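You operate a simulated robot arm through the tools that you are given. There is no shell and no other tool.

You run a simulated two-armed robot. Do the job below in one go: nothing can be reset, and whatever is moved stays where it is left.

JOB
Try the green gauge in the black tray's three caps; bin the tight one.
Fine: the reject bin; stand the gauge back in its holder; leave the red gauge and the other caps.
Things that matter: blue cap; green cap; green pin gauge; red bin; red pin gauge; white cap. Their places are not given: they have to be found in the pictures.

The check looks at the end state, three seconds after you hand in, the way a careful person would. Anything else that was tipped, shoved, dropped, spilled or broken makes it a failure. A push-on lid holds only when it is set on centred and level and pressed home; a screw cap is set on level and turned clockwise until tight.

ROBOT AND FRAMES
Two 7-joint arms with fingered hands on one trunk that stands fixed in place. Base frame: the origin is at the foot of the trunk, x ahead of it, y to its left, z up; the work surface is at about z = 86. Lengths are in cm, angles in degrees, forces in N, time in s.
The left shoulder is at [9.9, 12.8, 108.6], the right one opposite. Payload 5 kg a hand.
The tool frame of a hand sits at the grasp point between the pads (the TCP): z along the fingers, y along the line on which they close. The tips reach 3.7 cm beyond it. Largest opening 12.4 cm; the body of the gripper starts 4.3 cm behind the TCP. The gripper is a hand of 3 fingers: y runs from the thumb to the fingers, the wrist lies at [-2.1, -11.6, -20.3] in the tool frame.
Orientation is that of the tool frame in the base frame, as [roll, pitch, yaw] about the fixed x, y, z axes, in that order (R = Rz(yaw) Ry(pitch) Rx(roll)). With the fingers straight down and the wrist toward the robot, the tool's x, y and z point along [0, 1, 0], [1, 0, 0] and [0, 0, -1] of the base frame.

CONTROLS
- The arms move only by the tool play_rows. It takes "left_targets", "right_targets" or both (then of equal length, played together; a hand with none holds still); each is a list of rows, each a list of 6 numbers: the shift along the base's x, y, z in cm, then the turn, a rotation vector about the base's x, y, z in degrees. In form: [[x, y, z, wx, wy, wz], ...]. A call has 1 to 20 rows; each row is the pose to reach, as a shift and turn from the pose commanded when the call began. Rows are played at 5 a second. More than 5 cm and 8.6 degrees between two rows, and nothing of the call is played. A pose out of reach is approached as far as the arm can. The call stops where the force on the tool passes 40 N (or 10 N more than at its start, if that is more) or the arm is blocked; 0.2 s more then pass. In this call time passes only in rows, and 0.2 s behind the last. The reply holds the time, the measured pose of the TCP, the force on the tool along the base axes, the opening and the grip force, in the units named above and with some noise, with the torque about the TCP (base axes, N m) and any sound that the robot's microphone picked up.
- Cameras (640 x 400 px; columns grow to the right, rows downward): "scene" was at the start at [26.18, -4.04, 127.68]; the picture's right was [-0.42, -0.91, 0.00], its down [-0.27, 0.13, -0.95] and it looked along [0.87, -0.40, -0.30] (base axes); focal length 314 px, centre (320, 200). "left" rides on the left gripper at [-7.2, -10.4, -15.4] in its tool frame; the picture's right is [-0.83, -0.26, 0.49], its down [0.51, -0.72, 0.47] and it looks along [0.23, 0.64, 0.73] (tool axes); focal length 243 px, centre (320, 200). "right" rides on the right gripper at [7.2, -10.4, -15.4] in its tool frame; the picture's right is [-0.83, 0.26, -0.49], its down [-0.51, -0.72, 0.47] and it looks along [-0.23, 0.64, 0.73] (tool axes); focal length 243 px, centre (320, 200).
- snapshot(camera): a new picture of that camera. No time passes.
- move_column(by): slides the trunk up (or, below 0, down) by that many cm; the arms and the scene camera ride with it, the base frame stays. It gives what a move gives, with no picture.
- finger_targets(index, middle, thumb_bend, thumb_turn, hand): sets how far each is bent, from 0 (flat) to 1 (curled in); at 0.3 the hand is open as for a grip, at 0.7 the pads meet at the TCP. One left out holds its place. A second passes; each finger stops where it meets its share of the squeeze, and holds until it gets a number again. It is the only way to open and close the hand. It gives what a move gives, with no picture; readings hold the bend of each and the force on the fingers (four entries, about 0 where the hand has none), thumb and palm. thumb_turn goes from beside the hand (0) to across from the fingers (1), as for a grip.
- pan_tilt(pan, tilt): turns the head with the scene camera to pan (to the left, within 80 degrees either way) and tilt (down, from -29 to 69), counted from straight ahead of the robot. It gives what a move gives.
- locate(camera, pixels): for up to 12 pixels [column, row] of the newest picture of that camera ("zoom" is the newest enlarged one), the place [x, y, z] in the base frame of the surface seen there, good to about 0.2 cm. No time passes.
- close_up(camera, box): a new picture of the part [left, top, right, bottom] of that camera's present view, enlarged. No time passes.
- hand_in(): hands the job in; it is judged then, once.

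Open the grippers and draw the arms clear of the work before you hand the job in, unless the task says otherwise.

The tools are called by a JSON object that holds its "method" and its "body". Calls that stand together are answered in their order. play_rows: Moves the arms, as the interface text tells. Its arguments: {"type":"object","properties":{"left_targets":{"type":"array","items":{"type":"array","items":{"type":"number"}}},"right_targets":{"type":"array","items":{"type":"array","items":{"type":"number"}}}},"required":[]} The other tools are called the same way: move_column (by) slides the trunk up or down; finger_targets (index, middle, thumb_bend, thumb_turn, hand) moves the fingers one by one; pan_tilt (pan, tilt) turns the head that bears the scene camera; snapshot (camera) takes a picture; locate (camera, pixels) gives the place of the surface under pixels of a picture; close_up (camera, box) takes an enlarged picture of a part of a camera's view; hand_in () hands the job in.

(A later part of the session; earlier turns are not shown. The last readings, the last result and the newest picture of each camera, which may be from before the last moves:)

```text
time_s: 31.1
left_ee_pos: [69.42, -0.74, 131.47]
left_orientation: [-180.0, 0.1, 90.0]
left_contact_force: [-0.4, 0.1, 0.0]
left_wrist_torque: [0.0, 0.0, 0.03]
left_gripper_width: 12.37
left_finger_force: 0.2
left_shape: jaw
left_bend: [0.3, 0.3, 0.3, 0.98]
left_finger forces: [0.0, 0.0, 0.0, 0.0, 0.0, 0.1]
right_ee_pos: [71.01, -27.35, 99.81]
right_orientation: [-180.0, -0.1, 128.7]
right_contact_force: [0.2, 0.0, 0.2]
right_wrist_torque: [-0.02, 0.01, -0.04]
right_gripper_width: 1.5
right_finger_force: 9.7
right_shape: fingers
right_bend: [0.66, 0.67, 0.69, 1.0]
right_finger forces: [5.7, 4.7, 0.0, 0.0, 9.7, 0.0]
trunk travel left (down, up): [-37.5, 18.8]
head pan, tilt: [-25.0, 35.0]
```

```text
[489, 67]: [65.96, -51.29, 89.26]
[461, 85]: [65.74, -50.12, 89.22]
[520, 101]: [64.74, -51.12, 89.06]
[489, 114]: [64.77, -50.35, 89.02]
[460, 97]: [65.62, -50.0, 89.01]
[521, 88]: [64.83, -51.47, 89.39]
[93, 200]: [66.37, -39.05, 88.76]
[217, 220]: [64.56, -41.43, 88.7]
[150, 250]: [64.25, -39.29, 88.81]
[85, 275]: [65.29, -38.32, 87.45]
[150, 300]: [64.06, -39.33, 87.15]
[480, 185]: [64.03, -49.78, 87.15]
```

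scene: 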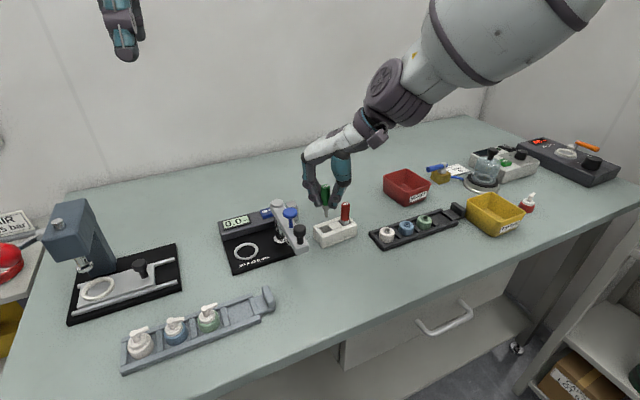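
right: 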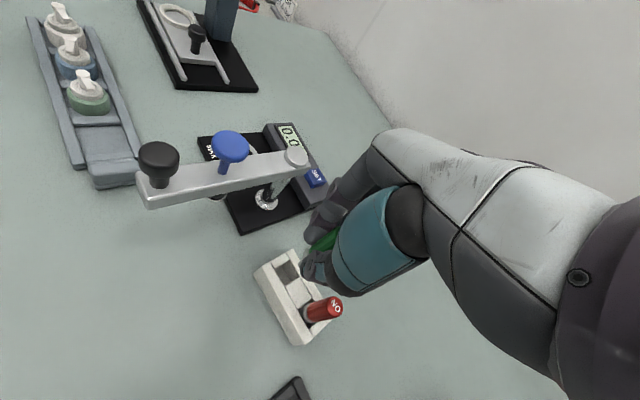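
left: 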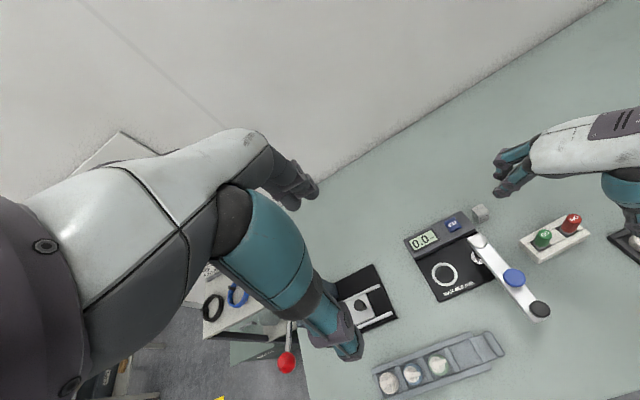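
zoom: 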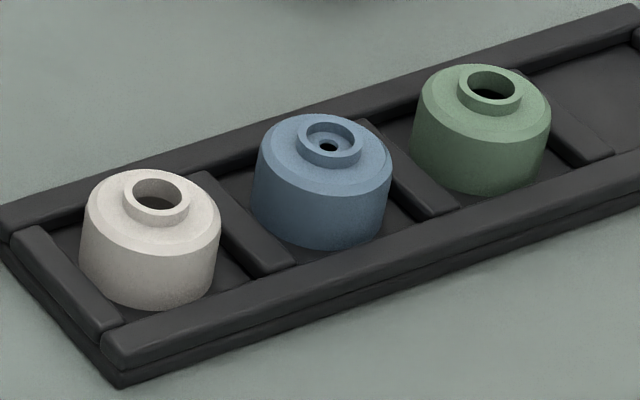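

The neck centres are about white (65.4,-40.2), blue (65.4,-45.5), green (65.2,-50.7) at z 89.2, with bores roughly 1.25 cm in white. I raise over the red gauge, then carry the gauge to hover over white with the tip about 3 cm above it.

{"method": "play_rows", "body": {"right_targets": [[0, 0, 2, 0, 0, 0], [0, 0, 4, 0, 0, 0], [-2, -2.5, 4, 0, 0, 0], [-4, -6, 4, 0, 0, 0], [-5.5, -9.5, 3, 0, 0, 0], [-5.9, -12.25, 1, 0, 0, 0], [-5.9, -12.25, -0.8, 0, 0, 0], [-5.9, -12.25, -0.8, 0, 0, 0]]}}

{"method": "snapshot", "body": {"camera": "scene"}}

{"method": "close_up", "body": {"camera": "scene", "box": [346, 180, 442, 250]}}

{"method": "snapshot", "body": {"camera": "right"}}

{"method": "snapshot", "body": {"camera": "left"}}

```text
time_s: 32.9
left_ee_pos: [69.31, -0.6, 131.53]
left_orientation: [180.0, 0.1, 90.1]
left_contact_force: [-0.2, 0.6, -0.3]
left_wrist_torque: [0.02, -0.01, -0.02]
left_gripper_width: 12.37
left_finger_force: 0.1
left_shape: jaw
left_bend: [0.3, 0.3, 0.3, 0.98]
left_finger forces: [0.0, 0.0, 0.1, 0.0, 0.0, 0.0]
right_ee_pos: [65.08, -39.56, 98.87]
right_orientation: [-179.8, 0.0, 128.7]
right_contact_force: [0.5, -0.3, 0.2]
right_wrist_torque: [-0.02, 0.03, -0.03]
right_gripper_width: 1.5
right_finger_force: 10.1
right_shape: fingers
right_bend: [0.66, 0.67, 0.69, 1.0]
right_finger forces: [5.7, 4.8, 0.1, 0.0, 9.5, 0.1]
trunk travel left (down, up): [-37.5, 18.8]
head pan, tilt: [-25.0, 35.0]
```

```text
taken
```

scene: 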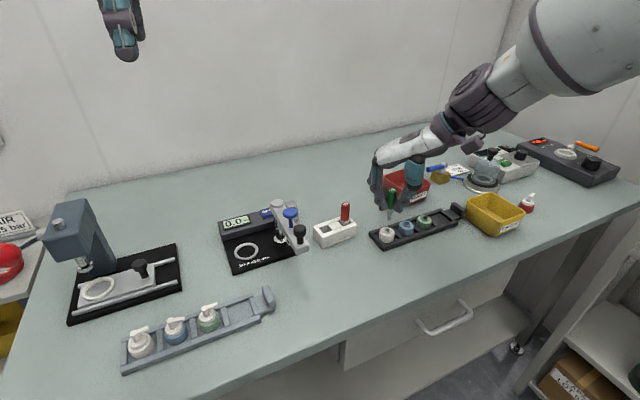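

```text
5.71 times, centred on (394, 215) of scene
```

zoom: 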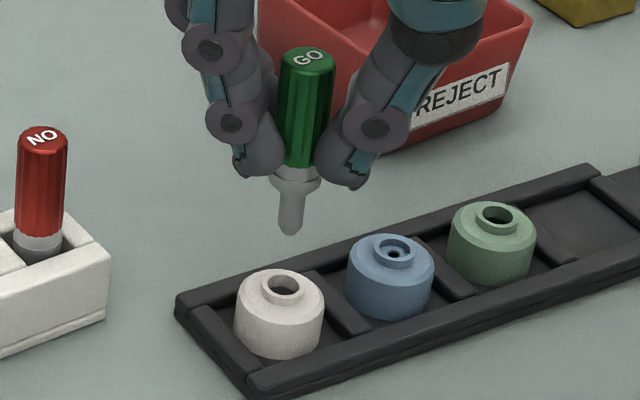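

```text
taken
```

right: 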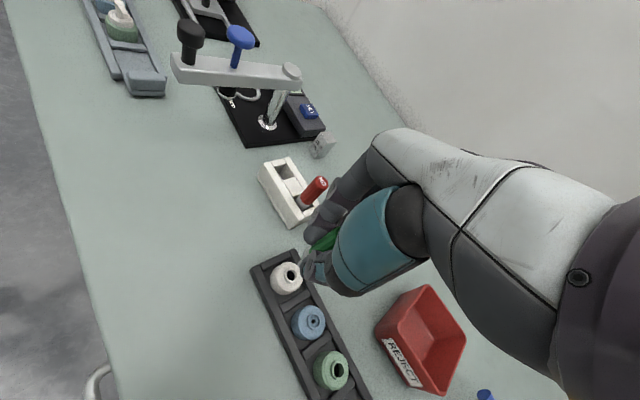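

```text
taken
```

left: 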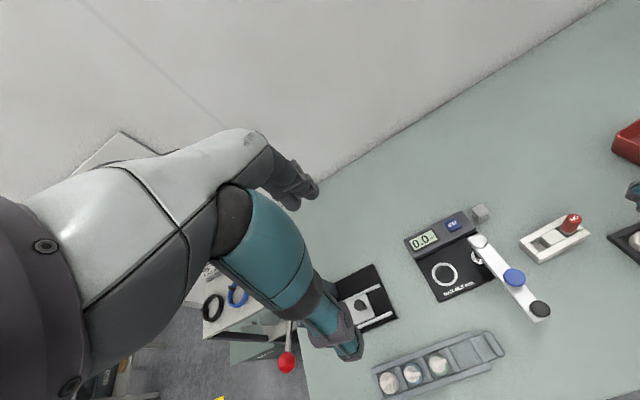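

The tip hangs at about (288,232) in the zoom with the white bore at (283,285). I zoom tighter to measure the pin and bore together.

{"method": "close_up", "body": {"camera": "scene", "box": [376, 203, 416, 243]}}

```text
10.00 times, centred on (396, 223) of scene
```

zoom: 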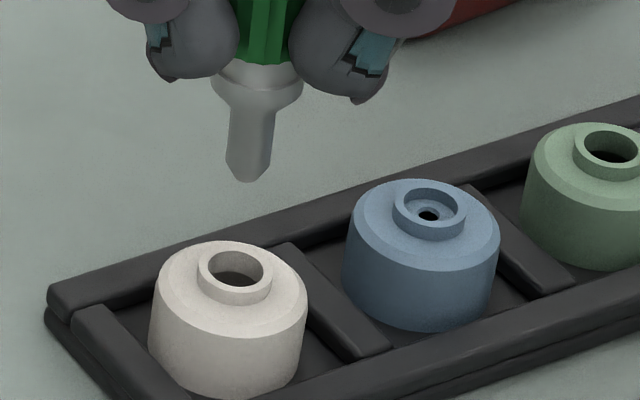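

{"method": "locate", "body": {"camera": "zoom", "pixels": [[252, 110], [252, 130], [250, 150], [248, 170], [238, 140], [264, 140], [235, 246], [200, 265], [270, 275], [200, 280], [270, 262], [235, 290]]}}

```text
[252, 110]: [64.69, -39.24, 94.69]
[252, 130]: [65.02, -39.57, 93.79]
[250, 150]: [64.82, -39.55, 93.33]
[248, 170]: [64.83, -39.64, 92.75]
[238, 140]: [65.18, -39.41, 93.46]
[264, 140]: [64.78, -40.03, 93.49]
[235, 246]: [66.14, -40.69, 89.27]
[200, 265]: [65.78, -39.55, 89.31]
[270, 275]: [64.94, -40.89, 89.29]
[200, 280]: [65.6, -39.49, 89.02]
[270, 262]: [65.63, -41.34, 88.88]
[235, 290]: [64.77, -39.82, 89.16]
```

Pin axis reads about (65.15,-39.87), bore centre (65.4,-40.25). I shift (+0.27,-0.43) and lower 2.3 cm so the tip is just above the neck, then check.

{"method": "play_rows", "body": {"right_targets": [[0.27, -0.43, 0, 0, 0, 0], [0.27, -0.43, -1, 0, 0, 0], [0.27, -0.43, -1.7, 0, 0, 0], [0.27, -0.43, -2.3, 0, 0, 0], [0.27, -0.43, -2.3, 0, 0, 0]]}}

{"method": "close_up", "body": {"camera": "scene", "box": [370, 213, 410, 253]}}

{"method": "close_up", "body": {"camera": "right", "box": [230, 220, 358, 320]}}

```text
time_s: 34.1
left_ee_pos: [69.3, -0.63, 131.51]
left_orientation: [-180.0, 0.0, 90.1]
left_contact_force: [-0.2, -0.1, 0.1]
left_wrist_torque: [-0.01, -0.03, 0.0]
left_gripper_width: 12.37
left_finger_force: 0.0
left_shape: jaw
left_bend: [0.3, 0.3, 0.3, 0.98]
left_finger forces: [0.1, 0.1, 0.0, 0.1, 0.0, 0.0]
right_ee_pos: [65.29, -40.13, 96.63]
right_orientation: [-179.9, 0.0, 128.7]
right_contact_force: [-0.2, 0.6, -0.7]
right_wrist_torque: [0.02, 0.01, -0.07]
right_gripper_width: 1.47
right_finger_force: 9.8
right_shape: fingers
right_bend: [0.66, 0.67, 0.69, 1.0]
right_finger forces: [5.7, 4.7, 0.0, 0.0, 9.5, 0.0]
trunk travel left (down, up): [-37.5, 18.8]
head pan, tilt: [-25.0, 35.0]
```

```text
10.00 times, centred on (390, 233) of scene
```

zoom: 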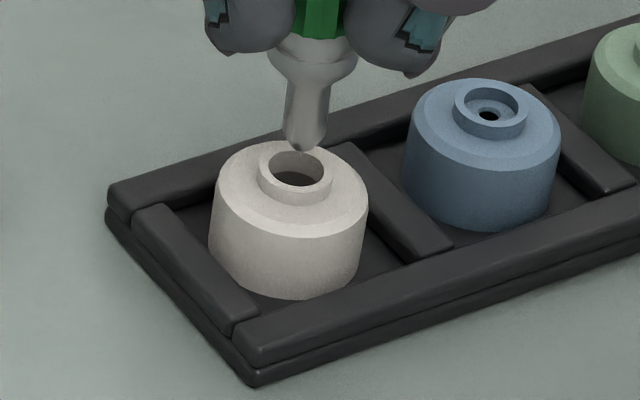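

```text
4.00 times, centred on (294, 270) of right
```

zoom: 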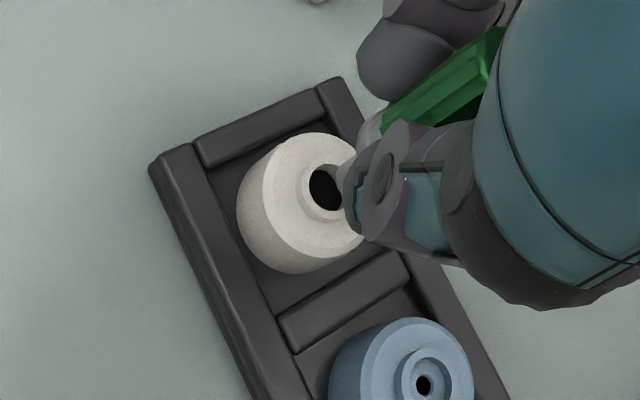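

The tip (303,148) is just over the bore (296,168). I locate the tip and neck rim again in this view.

{"method": "close_up", "body": {"camera": "scene", "box": [374, 213, 402, 241]}}

{"method": "locate", "body": {"camera": "scene", "pixels": [[389, 227], [389, 225]]}}

```text
14.29 times, centred on (388, 227) of scene
```

zoom: 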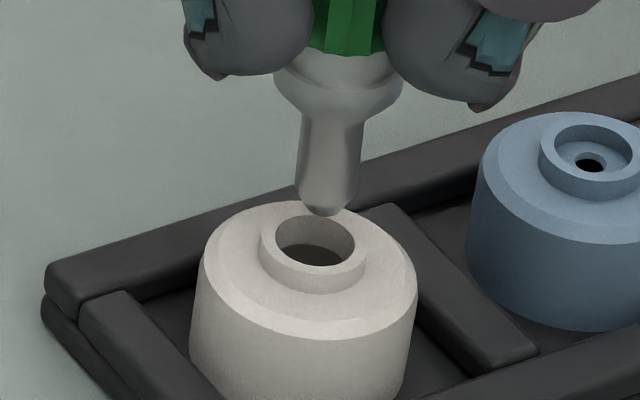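

```text
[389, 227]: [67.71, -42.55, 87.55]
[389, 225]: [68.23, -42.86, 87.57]
```

{"method": "locate", "body": {"camera": "zoom", "pixels": [[325, 200], [325, 185], [332, 150], [310, 170], [350, 170], [270, 232], [362, 262], [315, 290], [263, 250], [365, 240], [300, 206], [315, 270]]}}

```text
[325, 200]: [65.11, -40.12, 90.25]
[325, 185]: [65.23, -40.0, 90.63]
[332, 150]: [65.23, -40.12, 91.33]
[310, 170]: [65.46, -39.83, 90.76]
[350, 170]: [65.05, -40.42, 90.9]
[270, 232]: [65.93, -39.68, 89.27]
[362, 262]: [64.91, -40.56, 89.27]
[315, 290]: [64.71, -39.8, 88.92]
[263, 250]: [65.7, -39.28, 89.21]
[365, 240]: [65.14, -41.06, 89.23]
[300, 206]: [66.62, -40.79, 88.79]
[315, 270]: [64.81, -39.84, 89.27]
```

Pin axis (65.5,-40.3) agrees with the neck centre (65.4,-40.25). I lower gently 1.5 cm in small steps, about 0.7 cm into the white bore.

{"method": "play_rows", "body": {"right_targets": [[0, 0.08, -0.4, 0, 0, 0], [0, 0.08, -0.7, 0, 0, 0], [0, 0.08, -0.9, 0, 0, 0], [0, 0.08, -1.1, 0, 0, 0], [0, 0.08, -1.3, 0, 0, 0], [0, 0.08, -1.5, 0, 0, 0], [0, 0.08, -1.5, 0, 0, 0]]}}

{"method": "close_up", "body": {"camera": "scene", "box": [374, 213, 402, 241]}}

```text
time_s: 35.7
left_ee_pos: [69.43, -0.7, 131.55]
left_orientation: [-179.9, 0.0, 90.1]
left_contact_force: [0.3, -0.3, 0.3]
left_wrist_torque: [0.01, 0.01, -0.04]
left_gripper_width: 12.37
left_finger_force: 0.1
left_shape: jaw
left_bend: [0.3, 0.3, 0.3, 0.98]
left_finger forces: [0.0, 0.0, 0.0, 0.0, 0.0, 0.0]
right_ee_pos: [65.48, -40.09, 95.05]
right_orientation: [-179.9, 0.0, 128.7]
right_contact_force: [0.3, -0.4, -0.6]
right_wrist_torque: [-0.02, -0.01, -0.01]
right_gripper_width: 1.48
right_finger_force: 10.3
right_shape: fingers
right_bend: [0.66, 0.67, 0.69, 1.0]
right_finger forces: [5.8, 4.9, 0.0, 0.1, 9.5, 0.0]
trunk travel left (down, up): [-37.5, 18.8]
head pan, tilt: [-25.0, 35.0]
```

```text
14.29 times, centred on (388, 227) of scene
```

zoom: 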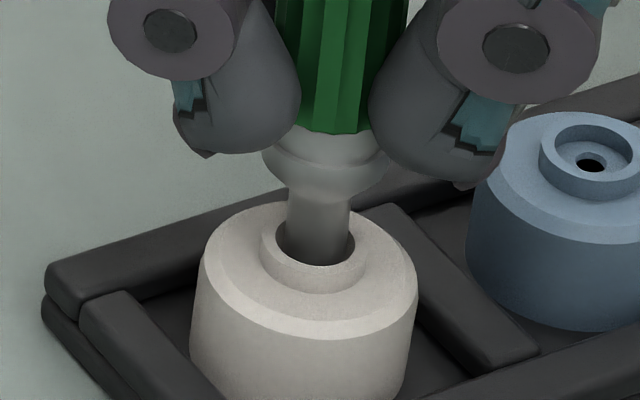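

The pin is centred in the white bore with no force. I go 0.6 cm deeper.

{"method": "play_rows", "body": {"right_targets": [[0, 0, -0.2, 0, 0, 0], [0, 0, -0.4, 0, 0, 0], [0, 0, -0.6, 0, 0, 0], [0, 0, -0.6, 0, 0, 0]]}}

{"method": "close_up", "body": {"camera": "scene", "box": [374, 213, 402, 241]}}

```text
time_s: 36.7
left_ee_pos: [69.34, -0.76, 131.46]
left_orientation: [180.0, 0.0, 90.1]
left_contact_force: [-0.2, 0.2, 0.1]
left_wrist_torque: [0.02, 0.0, 0.0]
left_gripper_width: 12.39
left_finger_force: 0.1
left_shape: jaw
left_bend: [0.3, 0.3, 0.3, 0.98]
left_finger forces: [0.0, 0.1, 0.1, 0.0, 0.1, 0.0]
right_ee_pos: [65.47, -40.05, 94.57]
right_orientation: [-179.9, 0.0, 128.7]
right_contact_force: [-0.1, 0.3, -1.1]
right_wrist_torque: [0.0, 0.05, -0.03]
right_gripper_width: 1.5
right_finger_force: 9.8
right_shape: fingers
right_bend: [0.66, 0.67, 0.69, 1.0]
right_finger forces: [5.7, 4.8, 0.1, 0.0, 9.5, 0.0]
trunk travel left (down, up): [-37.5, 18.8]
head pan, tilt: [-25.0, 35.0]
```

```text
14.29 times, centred on (388, 227) of scene
```

zoom: 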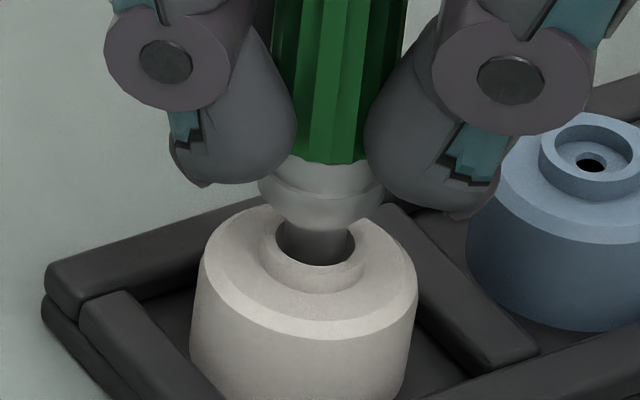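

White passes freely: TCP down to 94.57 with ~0 N. I withdraw straight up and hover over blue (5.34 cm further right).

{"method": "play_rows", "body": {"right_targets": [[0, 0, 0.7, 0, 0, 0], [0, 0, 1.6, 0, 0, 0], [0, 0, 3.0, 0, 0, 0], [0, -1.5, 3.2, 0, 0, 0], [0, -3.5, 3.2, 0, 0, 0], [-0.02, -5.34, 3.0, 0, 0, 0], [-0.02, -5.34, 2.4, 0, 0, 0], [-0.02, -5.34, 2.4, 0, 0, 0]]}}

{"method": "close_up", "body": {"camera": "scene", "box": [392, 206, 420, 234]}}

{"method": "locate", "body": {"camera": "zoom", "pixels": [[320, 200], [320, 170]]}}

```text
time_s: 38.5
left_ee_pos: [69.3, -0.62, 131.56]
left_orientation: [-180.0, 0.0, 90.1]
left_contact_force: [0.4, -0.2, -0.4]
left_wrist_torque: [0.01, 0.03, 0.0]
left_gripper_width: 12.37
left_finger_force: 0.1
left_shape: jaw
left_bend: [0.3, 0.3, 0.3, 0.98]
left_finger forces: [0.0, 0.1, 0.1, 0.1, 0.0, 0.1]
right_ee_pos: [65.47, -45.52, 96.96]
right_orientation: [-179.9, 0.0, 128.7]
right_contact_force: [0.1, 0.4, -1.5]
right_wrist_torque: [0.0, 0.0, 0.01]
right_gripper_width: 1.5
right_finger_force: 9.9
right_shape: fingers
right_bend: [0.66, 0.67, 0.69, 1.0]
right_finger forces: [5.7, 4.9, 0.0, 0.0, 9.5, 0.0]
trunk travel left (down, up): [-37.5, 18.8]
head pan, tilt: [-25.0, 35.0]
```

```text
14.29 times, centred on (406, 220) of scene
```

zoom: 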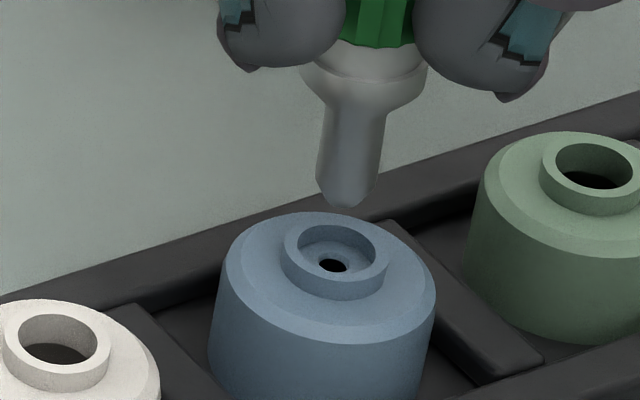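

```text
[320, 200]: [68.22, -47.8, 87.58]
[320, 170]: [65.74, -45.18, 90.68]
```

The tip lines up over the blue bore. I lower to just inside the counterbore, then in small steps watching the force.

{"method": "play_rows", "body": {"right_targets": [[0, 0, -0.4, 0, 0, 0], [0, 0, -0.8, 0, 0, 0], [0, 0, -1.1, 0, 0, 0], [0, 0, -1.25, 0, 0, 0], [0, 0, -1.25, 0, 0, 0]]}}

{"method": "play_rows", "body": {"right_targets": [[0, 0, -0.1, 0, 0, 0], [0, 0, -0.1, 0, 0, 0]]}}

{"method": "close_up", "body": {"camera": "scene", "box": [392, 206, 420, 234]}}

```text
time_s: 39.7
left_ee_pos: [69.26, -0.68, 131.59]
left_orientation: [180.0, 0.1, 90.1]
left_contact_force: [-0.5, -0.7, 0.4]
left_wrist_torque: [0.06, -0.03, 0.03]
left_gripper_width: 12.37
left_finger_force: 0.0
left_shape: jaw
left_bend: [0.3, 0.3, 0.3, 0.98]
left_finger forces: [0.1, 0.0, 0.0, 0.0, 0.0, 0.0]
right_ee_pos: [65.35, -45.41, 95.72]
right_orientation: [-179.9, 0.0, 128.9]
right_contact_force: [-0.8, 0.1, 6.2]
right_wrist_torque: [-0.04, 0.02, -0.02]
right_gripper_width: 1.47
right_finger_force: 11.1
right_shape: fingers
right_bend: [0.66, 0.67, 0.69, 1.0]
right_finger forces: [6.0, 5.5, 0.0, 0.0, 10.8, 0.1]
trunk travel left (down, up): [-37.5, 18.8]
head pan, tilt: [-25.0, 35.0]
```

```text
time_s: 40.3
left_ee_pos: [69.32, -0.57, 131.54]
left_orientation: [-180.0, 0.1, 90.1]
left_contact_force: [0.0, 0.5, 0.0]
left_wrist_torque: [-0.02, 0.0, -0.04]
left_gripper_width: 12.38
left_finger_force: 0.1
left_shape: jaw
left_bend: [0.3, 0.3, 0.3, 0.98]
left_finger forces: [0.0, 0.0, 0.1, 0.0, 0.1, 0.0]
right_ee_pos: [65.2, -45.37, 95.57]
right_orientation: [-179.9, 0.0, 128.7]
right_contact_force: [-0.2, -0.4, 10.3]
right_wrist_torque: [-0.04, -0.01, -0.02]
right_gripper_width: 1.44
right_finger_force: 11.5
right_shape: fingers
right_bend: [0.66, 0.67, 0.69, 1.0]
right_finger forces: [6.0, 5.9, 0.0, 0.0, 11.5, 0.1]
trunk travel left (down, up): [-37.5, 18.8]
head pan, tilt: [-25.0, 35.0]
```

```text
14.29 times, centred on (406, 220) of scene
```

zoom: 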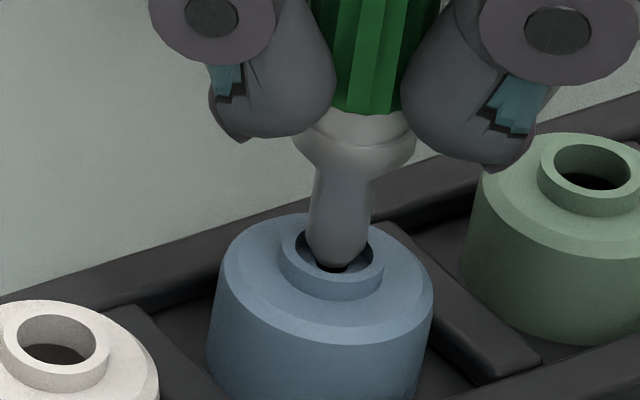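

Blue blocks the pin: 10 N at TCP z 95.57 with the tip on the counterbore floor. I withdraw and hover over green.

{"method": "play_rows", "body": {"right_targets": [[0, 0, 0.3, 0, 0, 0], [0, 0, 1, 0, 0, 0], [0, 0, 2.2, 0, 0, 0], [0, -1.5, 2.3, 0, 0, 0], [0, -3.5, 2.3, 0, 0, 0], [-0.14, -5.14, 2.2, 0, 0, 0], [-0.14, -5.14, 1.4, 0, 0, 0], [-0.14, -5.14, 1.4, 0, 0, 0]]}}

{"method": "close_up", "body": {"camera": "scene", "box": [392, 203, 440, 233]}}

{"method": "close_up", "body": {"camera": "scene", "box": [410, 200, 438, 228]}}

{"method": "locate", "body": {"camera": "zoom", "pixels": [[340, 170], [340, 190], [325, 180]]}}

```text
time_s: 42.1
left_ee_pos: [69.23, -0.57, 131.57]
left_orientation: [179.9, 0.0, 90.2]
left_contact_force: [-0.3, 0.1, -1.3]
left_wrist_torque: [0.01, 0.0, -0.01]
left_gripper_width: 12.36
left_finger_force: 0.1
left_shape: jaw
left_bend: [0.3, 0.3, 0.3, 0.98]
left_finger forces: [0.0, 0.0, 0.0, 0.0, 0.0, 0.0]
right_ee_pos: [65.3, -50.64, 96.88]
right_orientation: [-179.8, 0.0, 128.7]
right_contact_force: [-0.3, -0.5, -1.1]
right_wrist_torque: [0.0, 0.01, -0.02]
right_gripper_width: 1.47
right_finger_force: 10.7
right_shape: fingers
right_bend: [0.66, 0.67, 0.69, 1.0]
right_finger forces: [6.0, 5.3, 0.1, 0.0, 9.7, 0.0]
trunk travel left (down, up): [-37.5, 18.8]
head pan, tilt: [-25.0, 35.0]
```

```text
13.33 times, centred on (416, 218) of scene
```

zoom: 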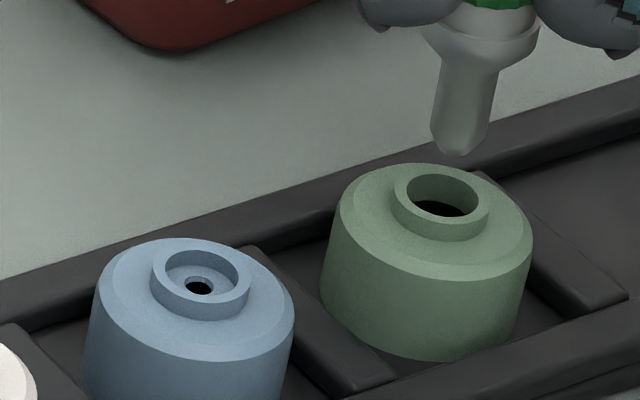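

```text
14.29 times, centred on (424, 214) of scene
```

zoom: 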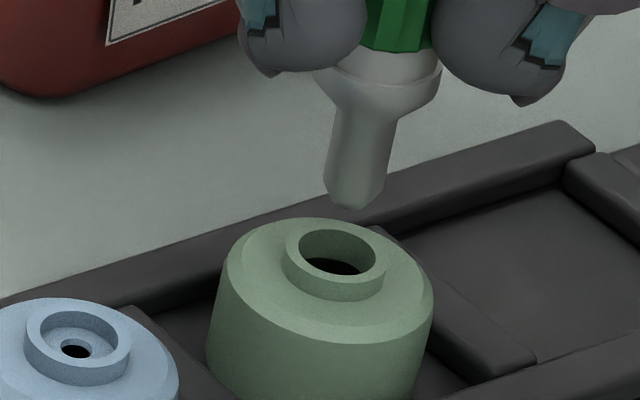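

```text
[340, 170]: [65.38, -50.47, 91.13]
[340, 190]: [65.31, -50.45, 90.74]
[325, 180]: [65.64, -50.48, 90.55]
```

The tip aligns with the green bore. I lower to the same depth where blue blocked, then further.

{"method": "play_rows", "body": {"right_targets": [[0, 0, -0.4, 0, 0, 0], [0, 0, -0.8, 0, 0, 0], [0, 0, -1.1, 0, 0, 0], [0, 0, -1.3, 0, 0, 0], [0, 0, -1.3, 0, 0, 0]]}}

{"method": "close_up", "body": {"camera": "scene", "box": [410, 200, 438, 228]}}

```text
time_s: 43.3
left_ee_pos: [69.35, -0.76, 131.41]
left_orientation: [-180.0, 0.0, 90.1]
left_contact_force: [0.2, 0.2, -0.9]
left_wrist_torque: [0.01, 0.01, -0.01]
left_gripper_width: 12.36
left_finger_force: 0.0
left_shape: jaw
left_bend: [0.3, 0.3, 0.3, 0.98]
left_finger forces: [0.0, 0.0, 0.0, 0.0, 0.0, 0.0]
right_ee_pos: [65.18, -50.6, 95.73]
right_orientation: [-179.8, 0.0, 128.8]
right_contact_force: [0.3, -0.6, -0.8]
right_wrist_torque: [-0.02, 0.02, -0.01]
right_gripper_width: 1.47
right_finger_force: 10.3
right_shape: fingers
right_bend: [0.66, 0.67, 0.69, 1.0]
right_finger forces: [6.0, 5.3, 0.1, 0.0, 9.6, 0.1]
trunk travel left (down, up): [-37.5, 18.8]
head pan, tilt: [-25.0, 35.0]
```

```text
14.29 times, centred on (424, 214) of scene
```

zoom: 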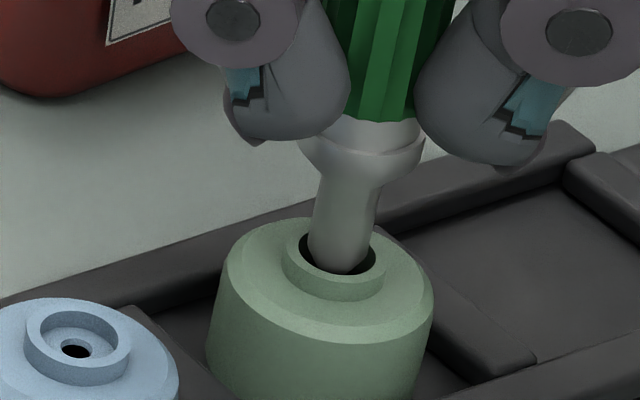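

No force at the depth where blue stopped. I nudge 0.1 cm away from the front rim and continue down 1.1 cm.

{"method": "play_rows", "body": {"right_targets": [[0.08, -0.05, 0, 0, 0, 0], [0.08, -0.05, -0.3, 0, 0, 0], [0.08, -0.05, -0.6, 0, 0, 0], [0.08, -0.05, -0.9, 0, 0, 0], [0.08, -0.05, -1.1, 0, 0, 0], [0.08, -0.05, -1.1, 0, 0, 0]]}}

{"method": "close_up", "body": {"camera": "scene", "box": [410, 200, 438, 228]}}

```text
time_s: 44.7
left_ee_pos: [69.4, -0.78, 131.4]
left_orientation: [-180.0, -0.1, 90.0]
left_contact_force: [-0.2, -0.1, -0.6]
left_wrist_torque: [0.01, 0.02, -0.01]
left_gripper_width: 12.34
left_finger_force: 0.0
left_shape: jaw
left_bend: [0.3, 0.3, 0.3, 0.98]
left_finger forces: [0.0, 0.1, 0.0, 0.0, 0.0, 0.0]
right_ee_pos: [65.36, -50.67, 94.61]
right_orientation: [-179.9, 0.1, 128.8]
right_contact_force: [0.6, -0.3, -0.6]
right_wrist_torque: [0.01, 0.0, 0.03]
right_gripper_width: 1.49
right_finger_force: 10.9
right_shape: fingers
right_bend: [0.66, 0.67, 0.69, 1.0]
right_finger forces: [6.1, 5.1, 0.1, 0.0, 9.6, 0.0]
trunk travel left (down, up): [-37.5, 18.8]
head pan, tilt: [-25.0, 35.0]
```

```text
14.29 times, centred on (424, 214) of scene
```

zoom: 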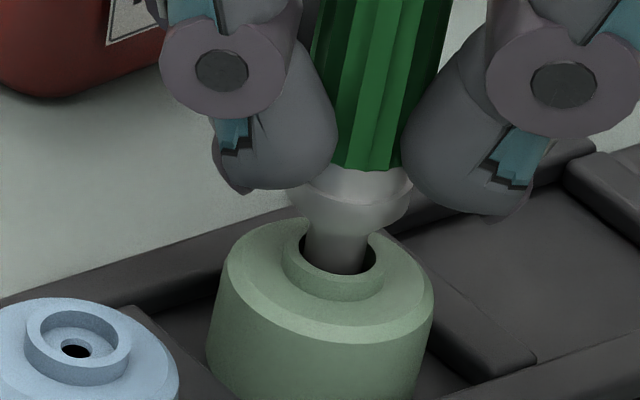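

Green also passes freely (TCP 94.61, no force), so blue is the tight one. I withdraw high and carry the gauge back over its holder pocket, retracing the grip pose.

{"method": "play_rows", "body": {"right_targets": [[0, 0, 1, 0, 0, 0], [0, 0, 3, 0, 0, 0], [0, 0, 6, 0, 0, 0], [0, 0, 9, 0, 0, 0], [1.2, 4.6, 9.2, 0, 0, 0], [2.4, 9.2, 9.2, 0, 0, 0], [3.6, 13.8, 9.2, 0, 0, 0], [4.6, 18.4, 9.2, 0, 0, 0], [5.71, 23.13, 9, 0, 0, 0], [5.71, 23.13, 7, 0, 0, 0], [5.71, 23.13, 5, 0, 0, 0], [5.71, 23.13, 5, 0, 0, 0]]}}

{"method": "close_up", "body": {"camera": "scene", "box": [302, 190, 366, 246]}}

{"method": "close_up", "body": {"camera": "left", "box": [500, 170, 628, 270]}}

```text
time_s: 47.3
left_ee_pos: [69.33, -0.61, 131.51]
left_orientation: [179.8, 0.0, 90.1]
left_contact_force: [-1.1, 1.0, 0.2]
left_wrist_torque: [0.0, -0.02, -0.01]
left_gripper_width: 12.38
left_finger_force: 0.1
left_shape: jaw
left_bend: [0.3, 0.3, 0.3, 0.98]
left_finger forces: [0.0, 0.1, 0.1, 0.1, 0.0, 0.0]
right_ee_pos: [71.02, -27.19, 99.55]
right_orientation: [-180.0, 0.0, 128.9]
right_contact_force: [-0.6, 0.3, -0.9]
right_wrist_torque: [-0.03, -0.03, 0.03]
right_gripper_width: 1.49
right_finger_force: 10.1
right_shape: fingers
right_bend: [0.66, 0.68, 0.69, 1.0]
right_finger forces: [5.8, 5.2, 0.1, 0.1, 9.2, 0.1]
trunk travel left (down, up): [-37.5, 18.8]
head pan, tilt: [-25.0, 35.0]
```

```text
7.14 times, centred on (334, 218) of scene
```

zoom: 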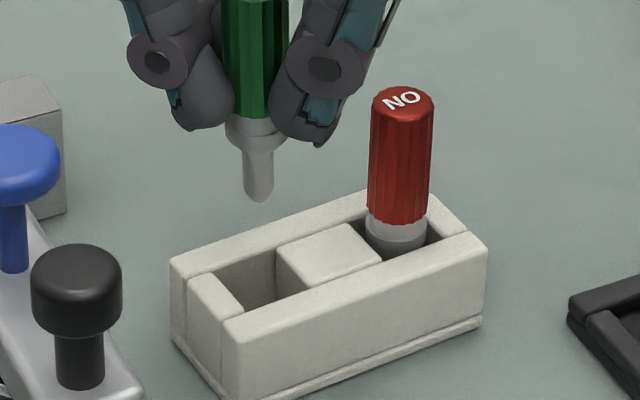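

```text
4.00 times, centred on (564, 220) of left
```

zoom: 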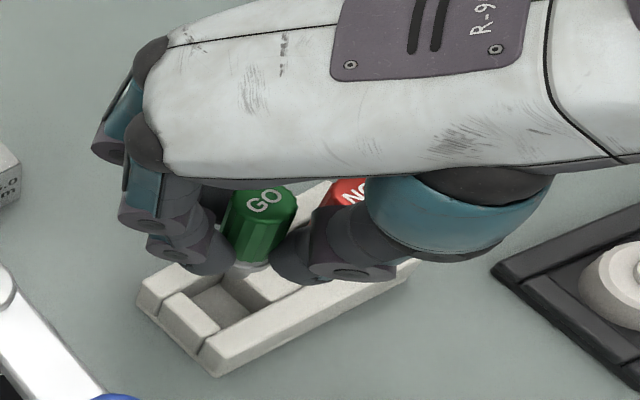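

The tip is above the pocket. I lower 2.6 cm so the tip is just above the holder top and compare.

{"method": "play_rows", "body": {"right_targets": [[0, 0, -1, 0, 0, 0], [0, 0, -2, 0, 0, 0], [0, 0, -2.6, 0, 0, 0], [0, 0, -2.6, 0, 0, 0]]}}

{"method": "close_up", "body": {"camera": "scene", "box": [310, 200, 350, 240]}}

{"method": "locate", "body": {"camera": "zoom", "pixels": [[237, 190], [255, 190], [245, 215], [245, 170]]}}

{"method": "close_up", "body": {"camera": "left", "box": [520, 200, 584, 250]}}

```text
time_s: 48.3
left_ee_pos: [69.44, -0.72, 131.48]
left_orientation: [180.0, 0.1, 90.1]
left_contact_force: [0.2, -0.2, -0.1]
left_wrist_torque: [0.02, 0.0, 0.04]
left_gripper_width: 12.39
left_finger_force: 0.0
left_shape: jaw
left_bend: [0.3, 0.3, 0.3, 0.98]
left_finger forces: [0.0, 0.0, 0.0, 0.0, 0.0, 0.1]
right_ee_pos: [71.04, -27.34, 96.97]
right_orientation: [-179.8, -0.1, 128.7]
right_contact_force: [0.0, -0.3, -2.1]
right_wrist_torque: [0.0, -0.02, 0.01]
right_gripper_width: 1.45
right_finger_force: 10.2
right_shape: fingers
right_bend: [0.66, 0.68, 0.69, 1.0]
right_finger forces: [5.8, 5.4, 0.1, 0.0, 9.2, 0.0]
trunk travel left (down, up): [-37.5, 18.8]
head pan, tilt: [-25.0, 35.0]
```

```text
10.00 times, centred on (330, 220) of scene
```

zoom: 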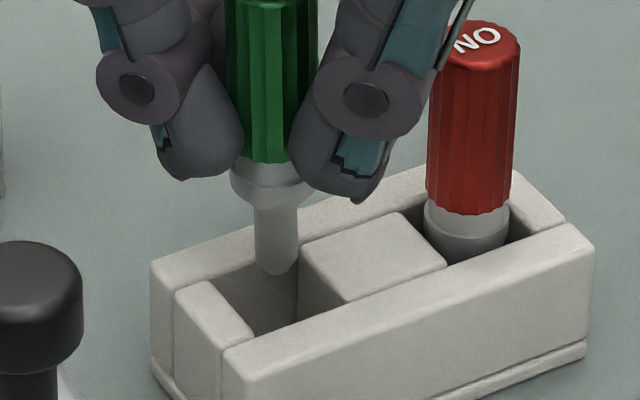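

```text
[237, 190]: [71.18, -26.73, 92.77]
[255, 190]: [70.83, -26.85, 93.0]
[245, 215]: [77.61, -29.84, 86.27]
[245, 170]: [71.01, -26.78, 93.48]
```

```text
8.00 times, centred on (552, 225) of left
```

zoom: 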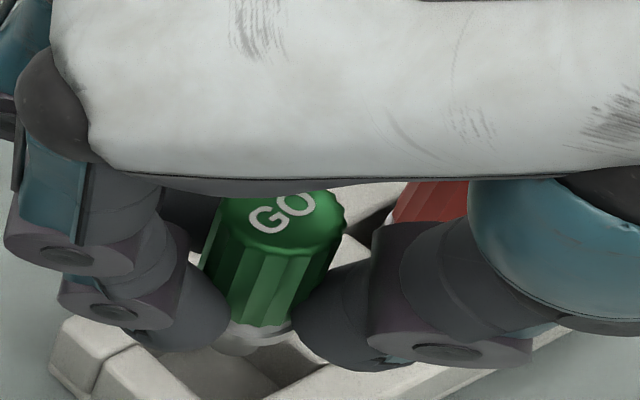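

The tip projects onto the pocket centre (about (279,291)). I lower 2.8 cm into the pocket in small steps.

{"method": "play_rows", "body": {"right_targets": [[0, 0, -0.6, 0, 0, 0], [0, 0, -1.2, 0, 0, 0], [0, 0, -1.7, 0, 0, 0], [0, 0, -2.1, 0, 0, 0], [0, 0, -2.5, 0, 0, 0], [0, 0, -2.8, 0, 0, 0], [0, 0, -2.8, 0, 0, 0]]}}

{"method": "close_up", "body": {"camera": "scene", "box": [310, 200, 350, 240]}}

```text
time_s: 49.9
left_ee_pos: [69.4, -0.66, 131.45]
left_orientation: [180.0, 0.0, 90.0]
left_contact_force: [-0.1, 0.8, -0.7]
left_wrist_torque: [0.0, -0.04, -0.01]
left_gripper_width: 12.37
left_finger_force: 0.1
left_shape: jaw
left_bend: [0.3, 0.3, 0.3, 0.98]
left_finger forces: [0.0, 0.0, 0.0, 0.0, 0.0, 0.0]
right_ee_pos: [70.94, -27.35, 94.11]
right_orientation: [-179.9, 0.0, 128.7]
right_contact_force: [0.7, -0.2, 0.2]
right_wrist_torque: [-0.01, -0.01, 0.02]
right_gripper_width: 1.48
right_finger_force: 9.6
right_shape: fingers
right_bend: [0.66, 0.68, 0.69, 1.0]
right_finger forces: [5.8, 5.3, 0.0, 0.1, 9.2, 0.1]
trunk travel left (down, up): [-37.5, 18.8]
head pan, tilt: [-25.0, 35.0]
```

```text
10.00 times, centred on (330, 220) of scene
```

zoom: 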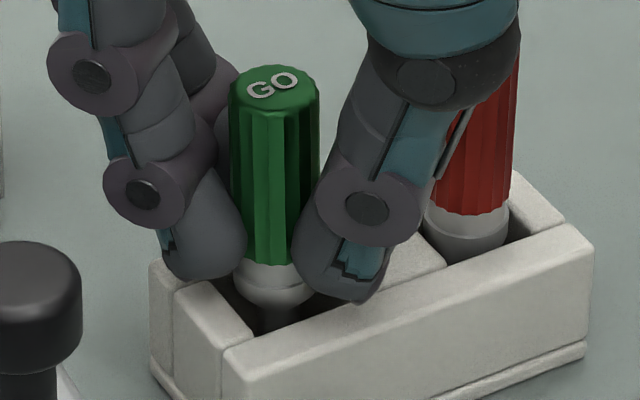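

The collar is entering the pocket with no force. I lower the last 0.35 cm.

{"method": "play_rows", "body": {"right_targets": [[0, 0, -0.15, 0, 0, 0], [0, 0, -0.3, 0, 0, 0], [0, 0, -0.35, 0, 0, 0], [0, 0, -0.35, 0, 0, 0]]}}

{"method": "close_up", "body": {"camera": "scene", "box": [310, 200, 350, 240]}}

```text
time_s: 50.9
left_ee_pos: [69.36, -0.67, 131.52]
left_orientation: [180.0, 0.0, 90.1]
left_contact_force: [-0.8, -0.3, -0.2]
left_wrist_torque: [-0.03, -0.01, 0.02]
left_gripper_width: 12.35
left_finger_force: 0.1
left_shape: jaw
left_bend: [0.3, 0.3, 0.3, 0.98]
left_finger forces: [0.0, 0.0, 0.1, 0.0, 0.1, 0.0]
right_ee_pos: [70.91, -27.47, 93.81]
right_orientation: [-179.9, 0.0, 128.6]
right_contact_force: [0.4, -0.8, -0.1]
right_wrist_torque: [-0.01, -0.02, 0.03]
right_gripper_width: 1.47
right_finger_force: 10.7
right_shape: fingers
right_bend: [0.66, 0.68, 0.69, 1.0]
right_finger forces: [5.9, 5.2, 0.0, 0.1, 9.2, 0.0]
trunk travel left (down, up): [-37.5, 18.8]
head pan, tilt: [-25.0, 35.0]
```

```text
10.00 times, centred on (330, 220) of scene
```

zoom: 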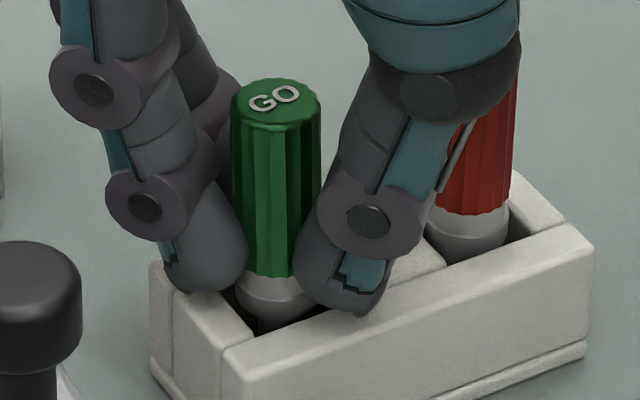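

Still no contact force; I lower in 0.1 cm steps until it seats.

{"method": "play_rows", "body": {"right_targets": [[0, 0, -0.1, 0, 0, 0], [0, 0, -0.1, 0, 0, 0]]}}

{"method": "play_rows", "body": {"right_targets": [[0, 0, -0.1, 0, 0, 0], [0, 0, -0.1, 0, 0, 0]]}}

{"method": "close_up", "body": {"camera": "scene", "box": [310, 200, 350, 240]}}

```text
time_s: 51.5
left_ee_pos: [69.34, -0.82, 131.5]
left_orientation: [180.0, -0.1, 90.1]
left_contact_force: [-0.4, 0.3, -0.6]
left_wrist_torque: [0.0, 0.03, 0.0]
left_gripper_width: 12.41
left_finger_force: 0.0
left_shape: jaw
left_bend: [0.3, 0.3, 0.3, 0.98]
left_finger forces: [0.2, 0.2, 0.0, 0.0, 0.1, 0.0]
right_ee_pos: [71.03, -27.59, 93.76]
right_orientation: [-179.9, 0.0, 128.7]
right_contact_force: [-0.6, -1.5, -0.6]
right_wrist_torque: [0.05, -0.02, -0.03]
right_gripper_width: 1.48
right_finger_force: 10.2
right_shape: fingers
right_bend: [0.66, 0.68, 0.69, 1.0]
right_finger forces: [5.8, 5.3, 0.1, 0.1, 9.3, 0.1]
trunk travel left (down, up): [-37.5, 18.8]
head pan, tilt: [-25.0, 35.0]
```

```text
time_s: 52.1
left_ee_pos: [69.5, -0.63, 131.5]
left_orientation: [180.0, 0.0, 90.1]
left_contact_force: [-0.4, 0.4, 0.4]
left_wrist_torque: [-0.03, -0.01, 0.01]
left_gripper_width: 12.39
left_finger_force: 0.0
left_shape: jaw
left_bend: [0.3, 0.3, 0.3, 0.98]
left_finger forces: [0.0, 0.0, 0.0, 0.0, 0.0, 0.0]
right_ee_pos: [71.0, -27.42, 93.55]
right_orientation: [180.0, 0.0, 128.6]
right_contact_force: [0.6, 0.7, -1.4]
right_wrist_torque: [0.02, 0.01, 0.01]
right_gripper_width: 1.49
right_finger_force: 10.5
right_shape: fingers
right_bend: [0.66, 0.68, 0.69, 1.0]
right_finger forces: [5.8, 5.3, 0.0, 0.1, 9.2, 0.0]
trunk travel left (down, up): [-37.5, 18.8]
head pan, tilt: [-25.0, 35.0]
```

```text
10.00 times, centred on (330, 220) of scene
```

zoom: 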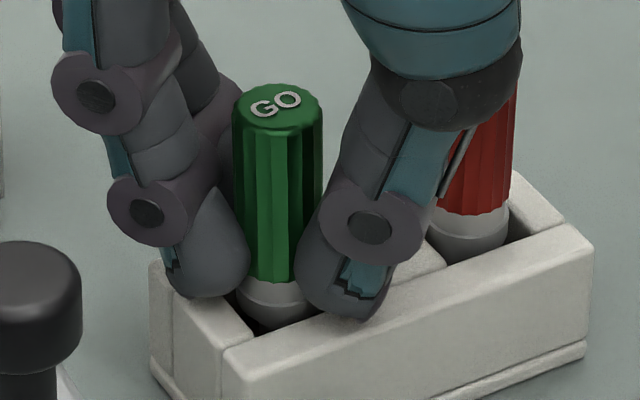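

Comparing with the original seated view, the top is still ~0.2 cm high (slid a bit in the grip). I go down 0.1 twice more.

{"method": "play_rows", "body": {"right_targets": [[0, 0, -0.1, 0, 0, 0], [0, 0, -0.1, 0, 0, 0]]}}

{"method": "play_rows", "body": {"right_targets": [[0, 0, -0.1, 0, 0, 0], [0, 0, -0.1, 0, 0, 0]]}}

{"method": "close_up", "body": {"camera": "scene", "box": [310, 200, 350, 240]}}

```text
time_s: 52.7
left_ee_pos: [69.32, -0.71, 131.42]
left_orientation: [180.0, 0.0, 90.2]
left_contact_force: [-0.3, 0.4, 0.7]
left_wrist_torque: [0.0, 0.02, 0.01]
left_gripper_width: 12.37
left_finger_force: 0.1
left_shape: jaw
left_bend: [0.3, 0.3, 0.3, 0.98]
left_finger forces: [0.0, 0.0, 0.0, 0.0, 0.1, 0.0]
right_ee_pos: [71.02, -27.4, 93.48]
right_orientation: [-179.8, 0.0, 128.9]
right_contact_force: [-0.6, -0.2, 5.7]
right_wrist_torque: [0.02, -0.01, -0.01]
right_gripper_width: 1.45
right_finger_force: 11.4
right_shape: fingers
right_bend: [0.66, 0.68, 0.69, 1.0]
right_finger forces: [6.0, 5.6, 0.0, 0.0, 10.2, 0.0]
trunk travel left (down, up): [-37.5, 18.8]
head pan, tilt: [-25.0, 35.0]
```

```text
time_s: 53.3
left_ee_pos: [69.15, -0.65, 131.57]
left_orientation: [-179.9, 0.0, 90.1]
left_contact_force: [-1.1, 0.0, -0.5]
left_wrist_torque: [0.03, -0.01, -0.04]
left_gripper_width: 12.36
left_finger_force: 0.1
left_shape: jaw
left_bend: [0.3, 0.3, 0.3, 0.98]
left_finger forces: [0.1, 0.0, 0.0, 0.0, 0.0, 0.0]
right_ee_pos: [71.0, -27.4, 93.54]
right_orientation: [-180.0, 0.0, 128.7]
right_contact_force: [-0.4, -0.6, 10.6]
right_wrist_torque: [-0.01, -0.03, 0.0]
right_gripper_width: 1.45
right_finger_force: 11.4
right_shape: fingers
right_bend: [0.66, 0.68, 0.69, 1.0]
right_finger forces: [6.3, 6.2, 0.0, 0.0, 11.0, 0.0]
trunk travel left (down, up): [-37.5, 18.8]
head pan, tilt: [-25.0, 35.0]
```

```text
10.00 times, centred on (330, 220) of scene
```

zoom: 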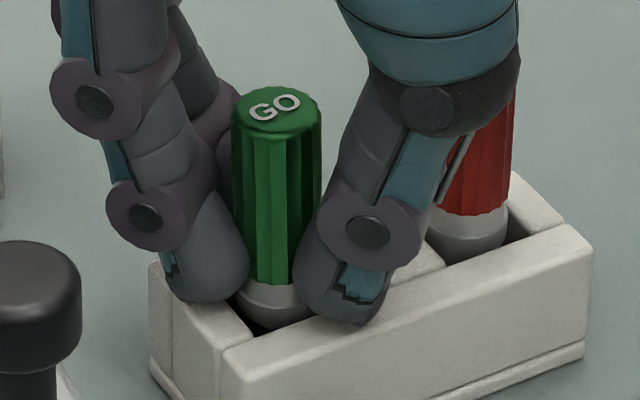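

Contact at 10.6 N shows it seated. I relieve 0.15 cm and open the fingers.

{"method": "play_rows", "body": {"right_targets": [[0, 0, 0.15, 0, 0, 0], [0, 0, 0.15, 0, 0, 0]]}}

{"method": "finger_targets", "body": {"hand": "right", "index": 0.62, "middle": 0.62, "thumb_bend": 0.62}}

{"method": "close_up", "body": {"camera": "scene", "box": [310, 200, 350, 240]}}

```text
time_s: 53.9
left_ee_pos: [69.24, -0.75, 131.56]
left_orientation: [179.9, -0.1, 90.2]
left_contact_force: [-0.4, 0.3, -0.6]
left_wrist_torque: [-0.01, 0.0, 0.01]
left_gripper_width: 12.34
left_finger_force: 0.0
left_shape: jaw
left_bend: [0.3, 0.3, 0.3, 0.98]
left_finger forces: [0.0, 0.1, 0.1, 0.1, 0.0, 0.0]
right_ee_pos: [70.95, -27.49, 93.53]
right_orientation: [-179.9, 0.0, 128.9]
right_contact_force: [0.1, -0.2, 5.0]
right_wrist_torque: [-0.01, -0.02, -0.02]
right_gripper_width: 1.47
right_finger_force: 11.3
right_shape: fingers
right_bend: [0.66, 0.68, 0.69, 1.0]
right_finger forces: [6.1, 6.1, 0.0, 0.1, 10.4, 0.0]
trunk travel left (down, up): [-37.5, 18.8]
head pan, tilt: [-25.0, 35.0]
```

```text
time_s: 54.9
left_ee_pos: [69.34, -0.82, 131.48]
left_orientation: [180.0, 0.1, 90.1]
left_contact_force: [0.8, -0.5, 0.1]
left_wrist_torque: [-0.01, -0.01, -0.01]
left_gripper_width: 12.38
left_finger_force: 0.0
left_shape: jaw
left_bend: [0.3, 0.3, 0.3, 0.98]
left_finger forces: [0.1, 0.1, 0.0, 0.0, 0.0, 0.1]
right_ee_pos: [71.02, -27.49, 93.45]
right_orientation: [-179.8, 0.0, 128.7]
right_contact_force: [-0.5, 0.6, 0.8]
right_wrist_torque: [0.0, 0.0, 0.02]
right_gripper_width: 3.0
right_finger_force: 0.6
right_shape: fingers
right_bend: [0.62, 0.62, 0.62, 1.0]
right_finger forces: [0.1, 0.8, 0.0, 0.0, 0.1, 0.0]
trunk travel left (down, up): [-37.5, 18.8]
head pan, tilt: [-25.0, 35.0]
```

```text
10.00 times, centred on (330, 220) of scene
```

zoom: 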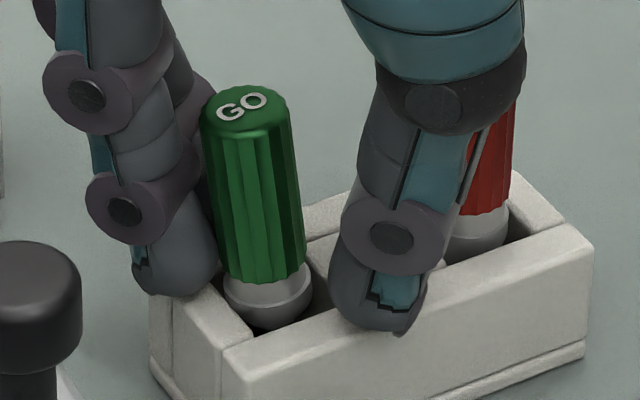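

On release the gauge leans against the fingers (about 7°). I look closer from the left and right cameras before doing anything else.

{"method": "close_up", "body": {"camera": "left", "box": [510, 195, 606, 260]}}

{"method": "close_up", "body": {"camera": "right", "box": [270, 210, 366, 290]}}

{"method": "close_up", "body": {"camera": "scene", "box": [312, 214, 340, 242]}}

```text
6.15 times, centred on (558, 228) of left
```

zoom: 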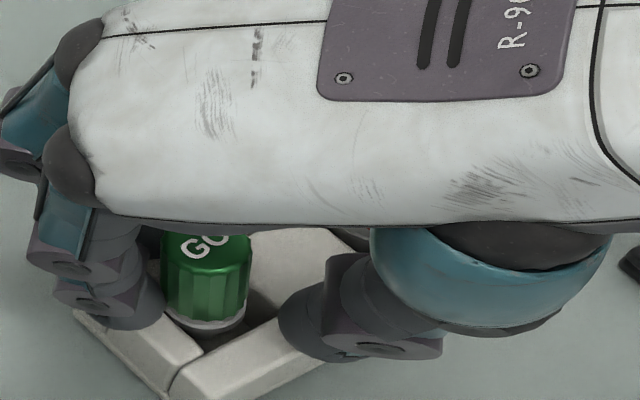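

```text
5.00 times, centred on (318, 250) of right
```

zoom: 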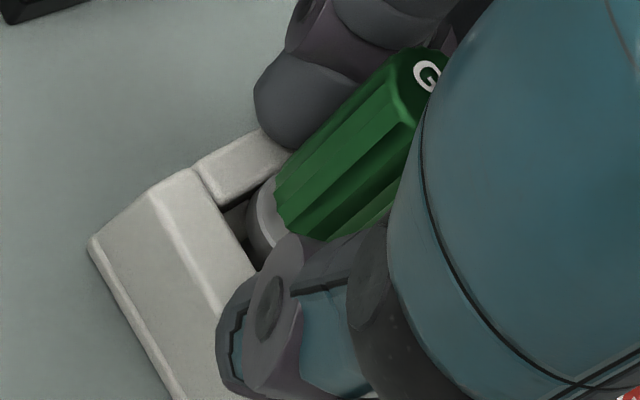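

```text
14.29 times, centred on (326, 228) of scene
```

zoom: 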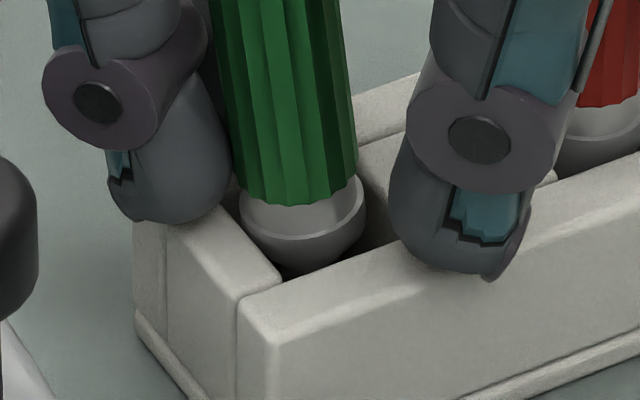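

I check the gauge top height against the original 94.6 to see whether it is fully down.

{"method": "close_up", "body": {"camera": "scene", "box": [310, 200, 350, 240]}}

{"method": "locate", "body": {"camera": "zoom", "pixels": [[246, 108], [210, 108], [283, 105], [246, 94], [255, 200], [262, 295], [262, 310], [225, 290], [305, 285]]}}

```text
10.00 times, centred on (330, 220) of scene
```

zoom: 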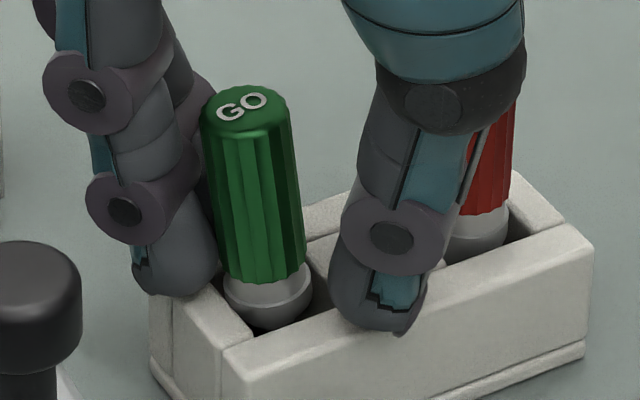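

```text
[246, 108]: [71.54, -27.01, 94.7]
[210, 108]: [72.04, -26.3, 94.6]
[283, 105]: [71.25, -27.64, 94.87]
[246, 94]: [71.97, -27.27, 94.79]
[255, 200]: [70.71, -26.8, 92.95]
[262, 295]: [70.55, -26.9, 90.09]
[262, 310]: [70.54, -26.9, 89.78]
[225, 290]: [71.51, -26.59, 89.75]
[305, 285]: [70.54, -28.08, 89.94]
```

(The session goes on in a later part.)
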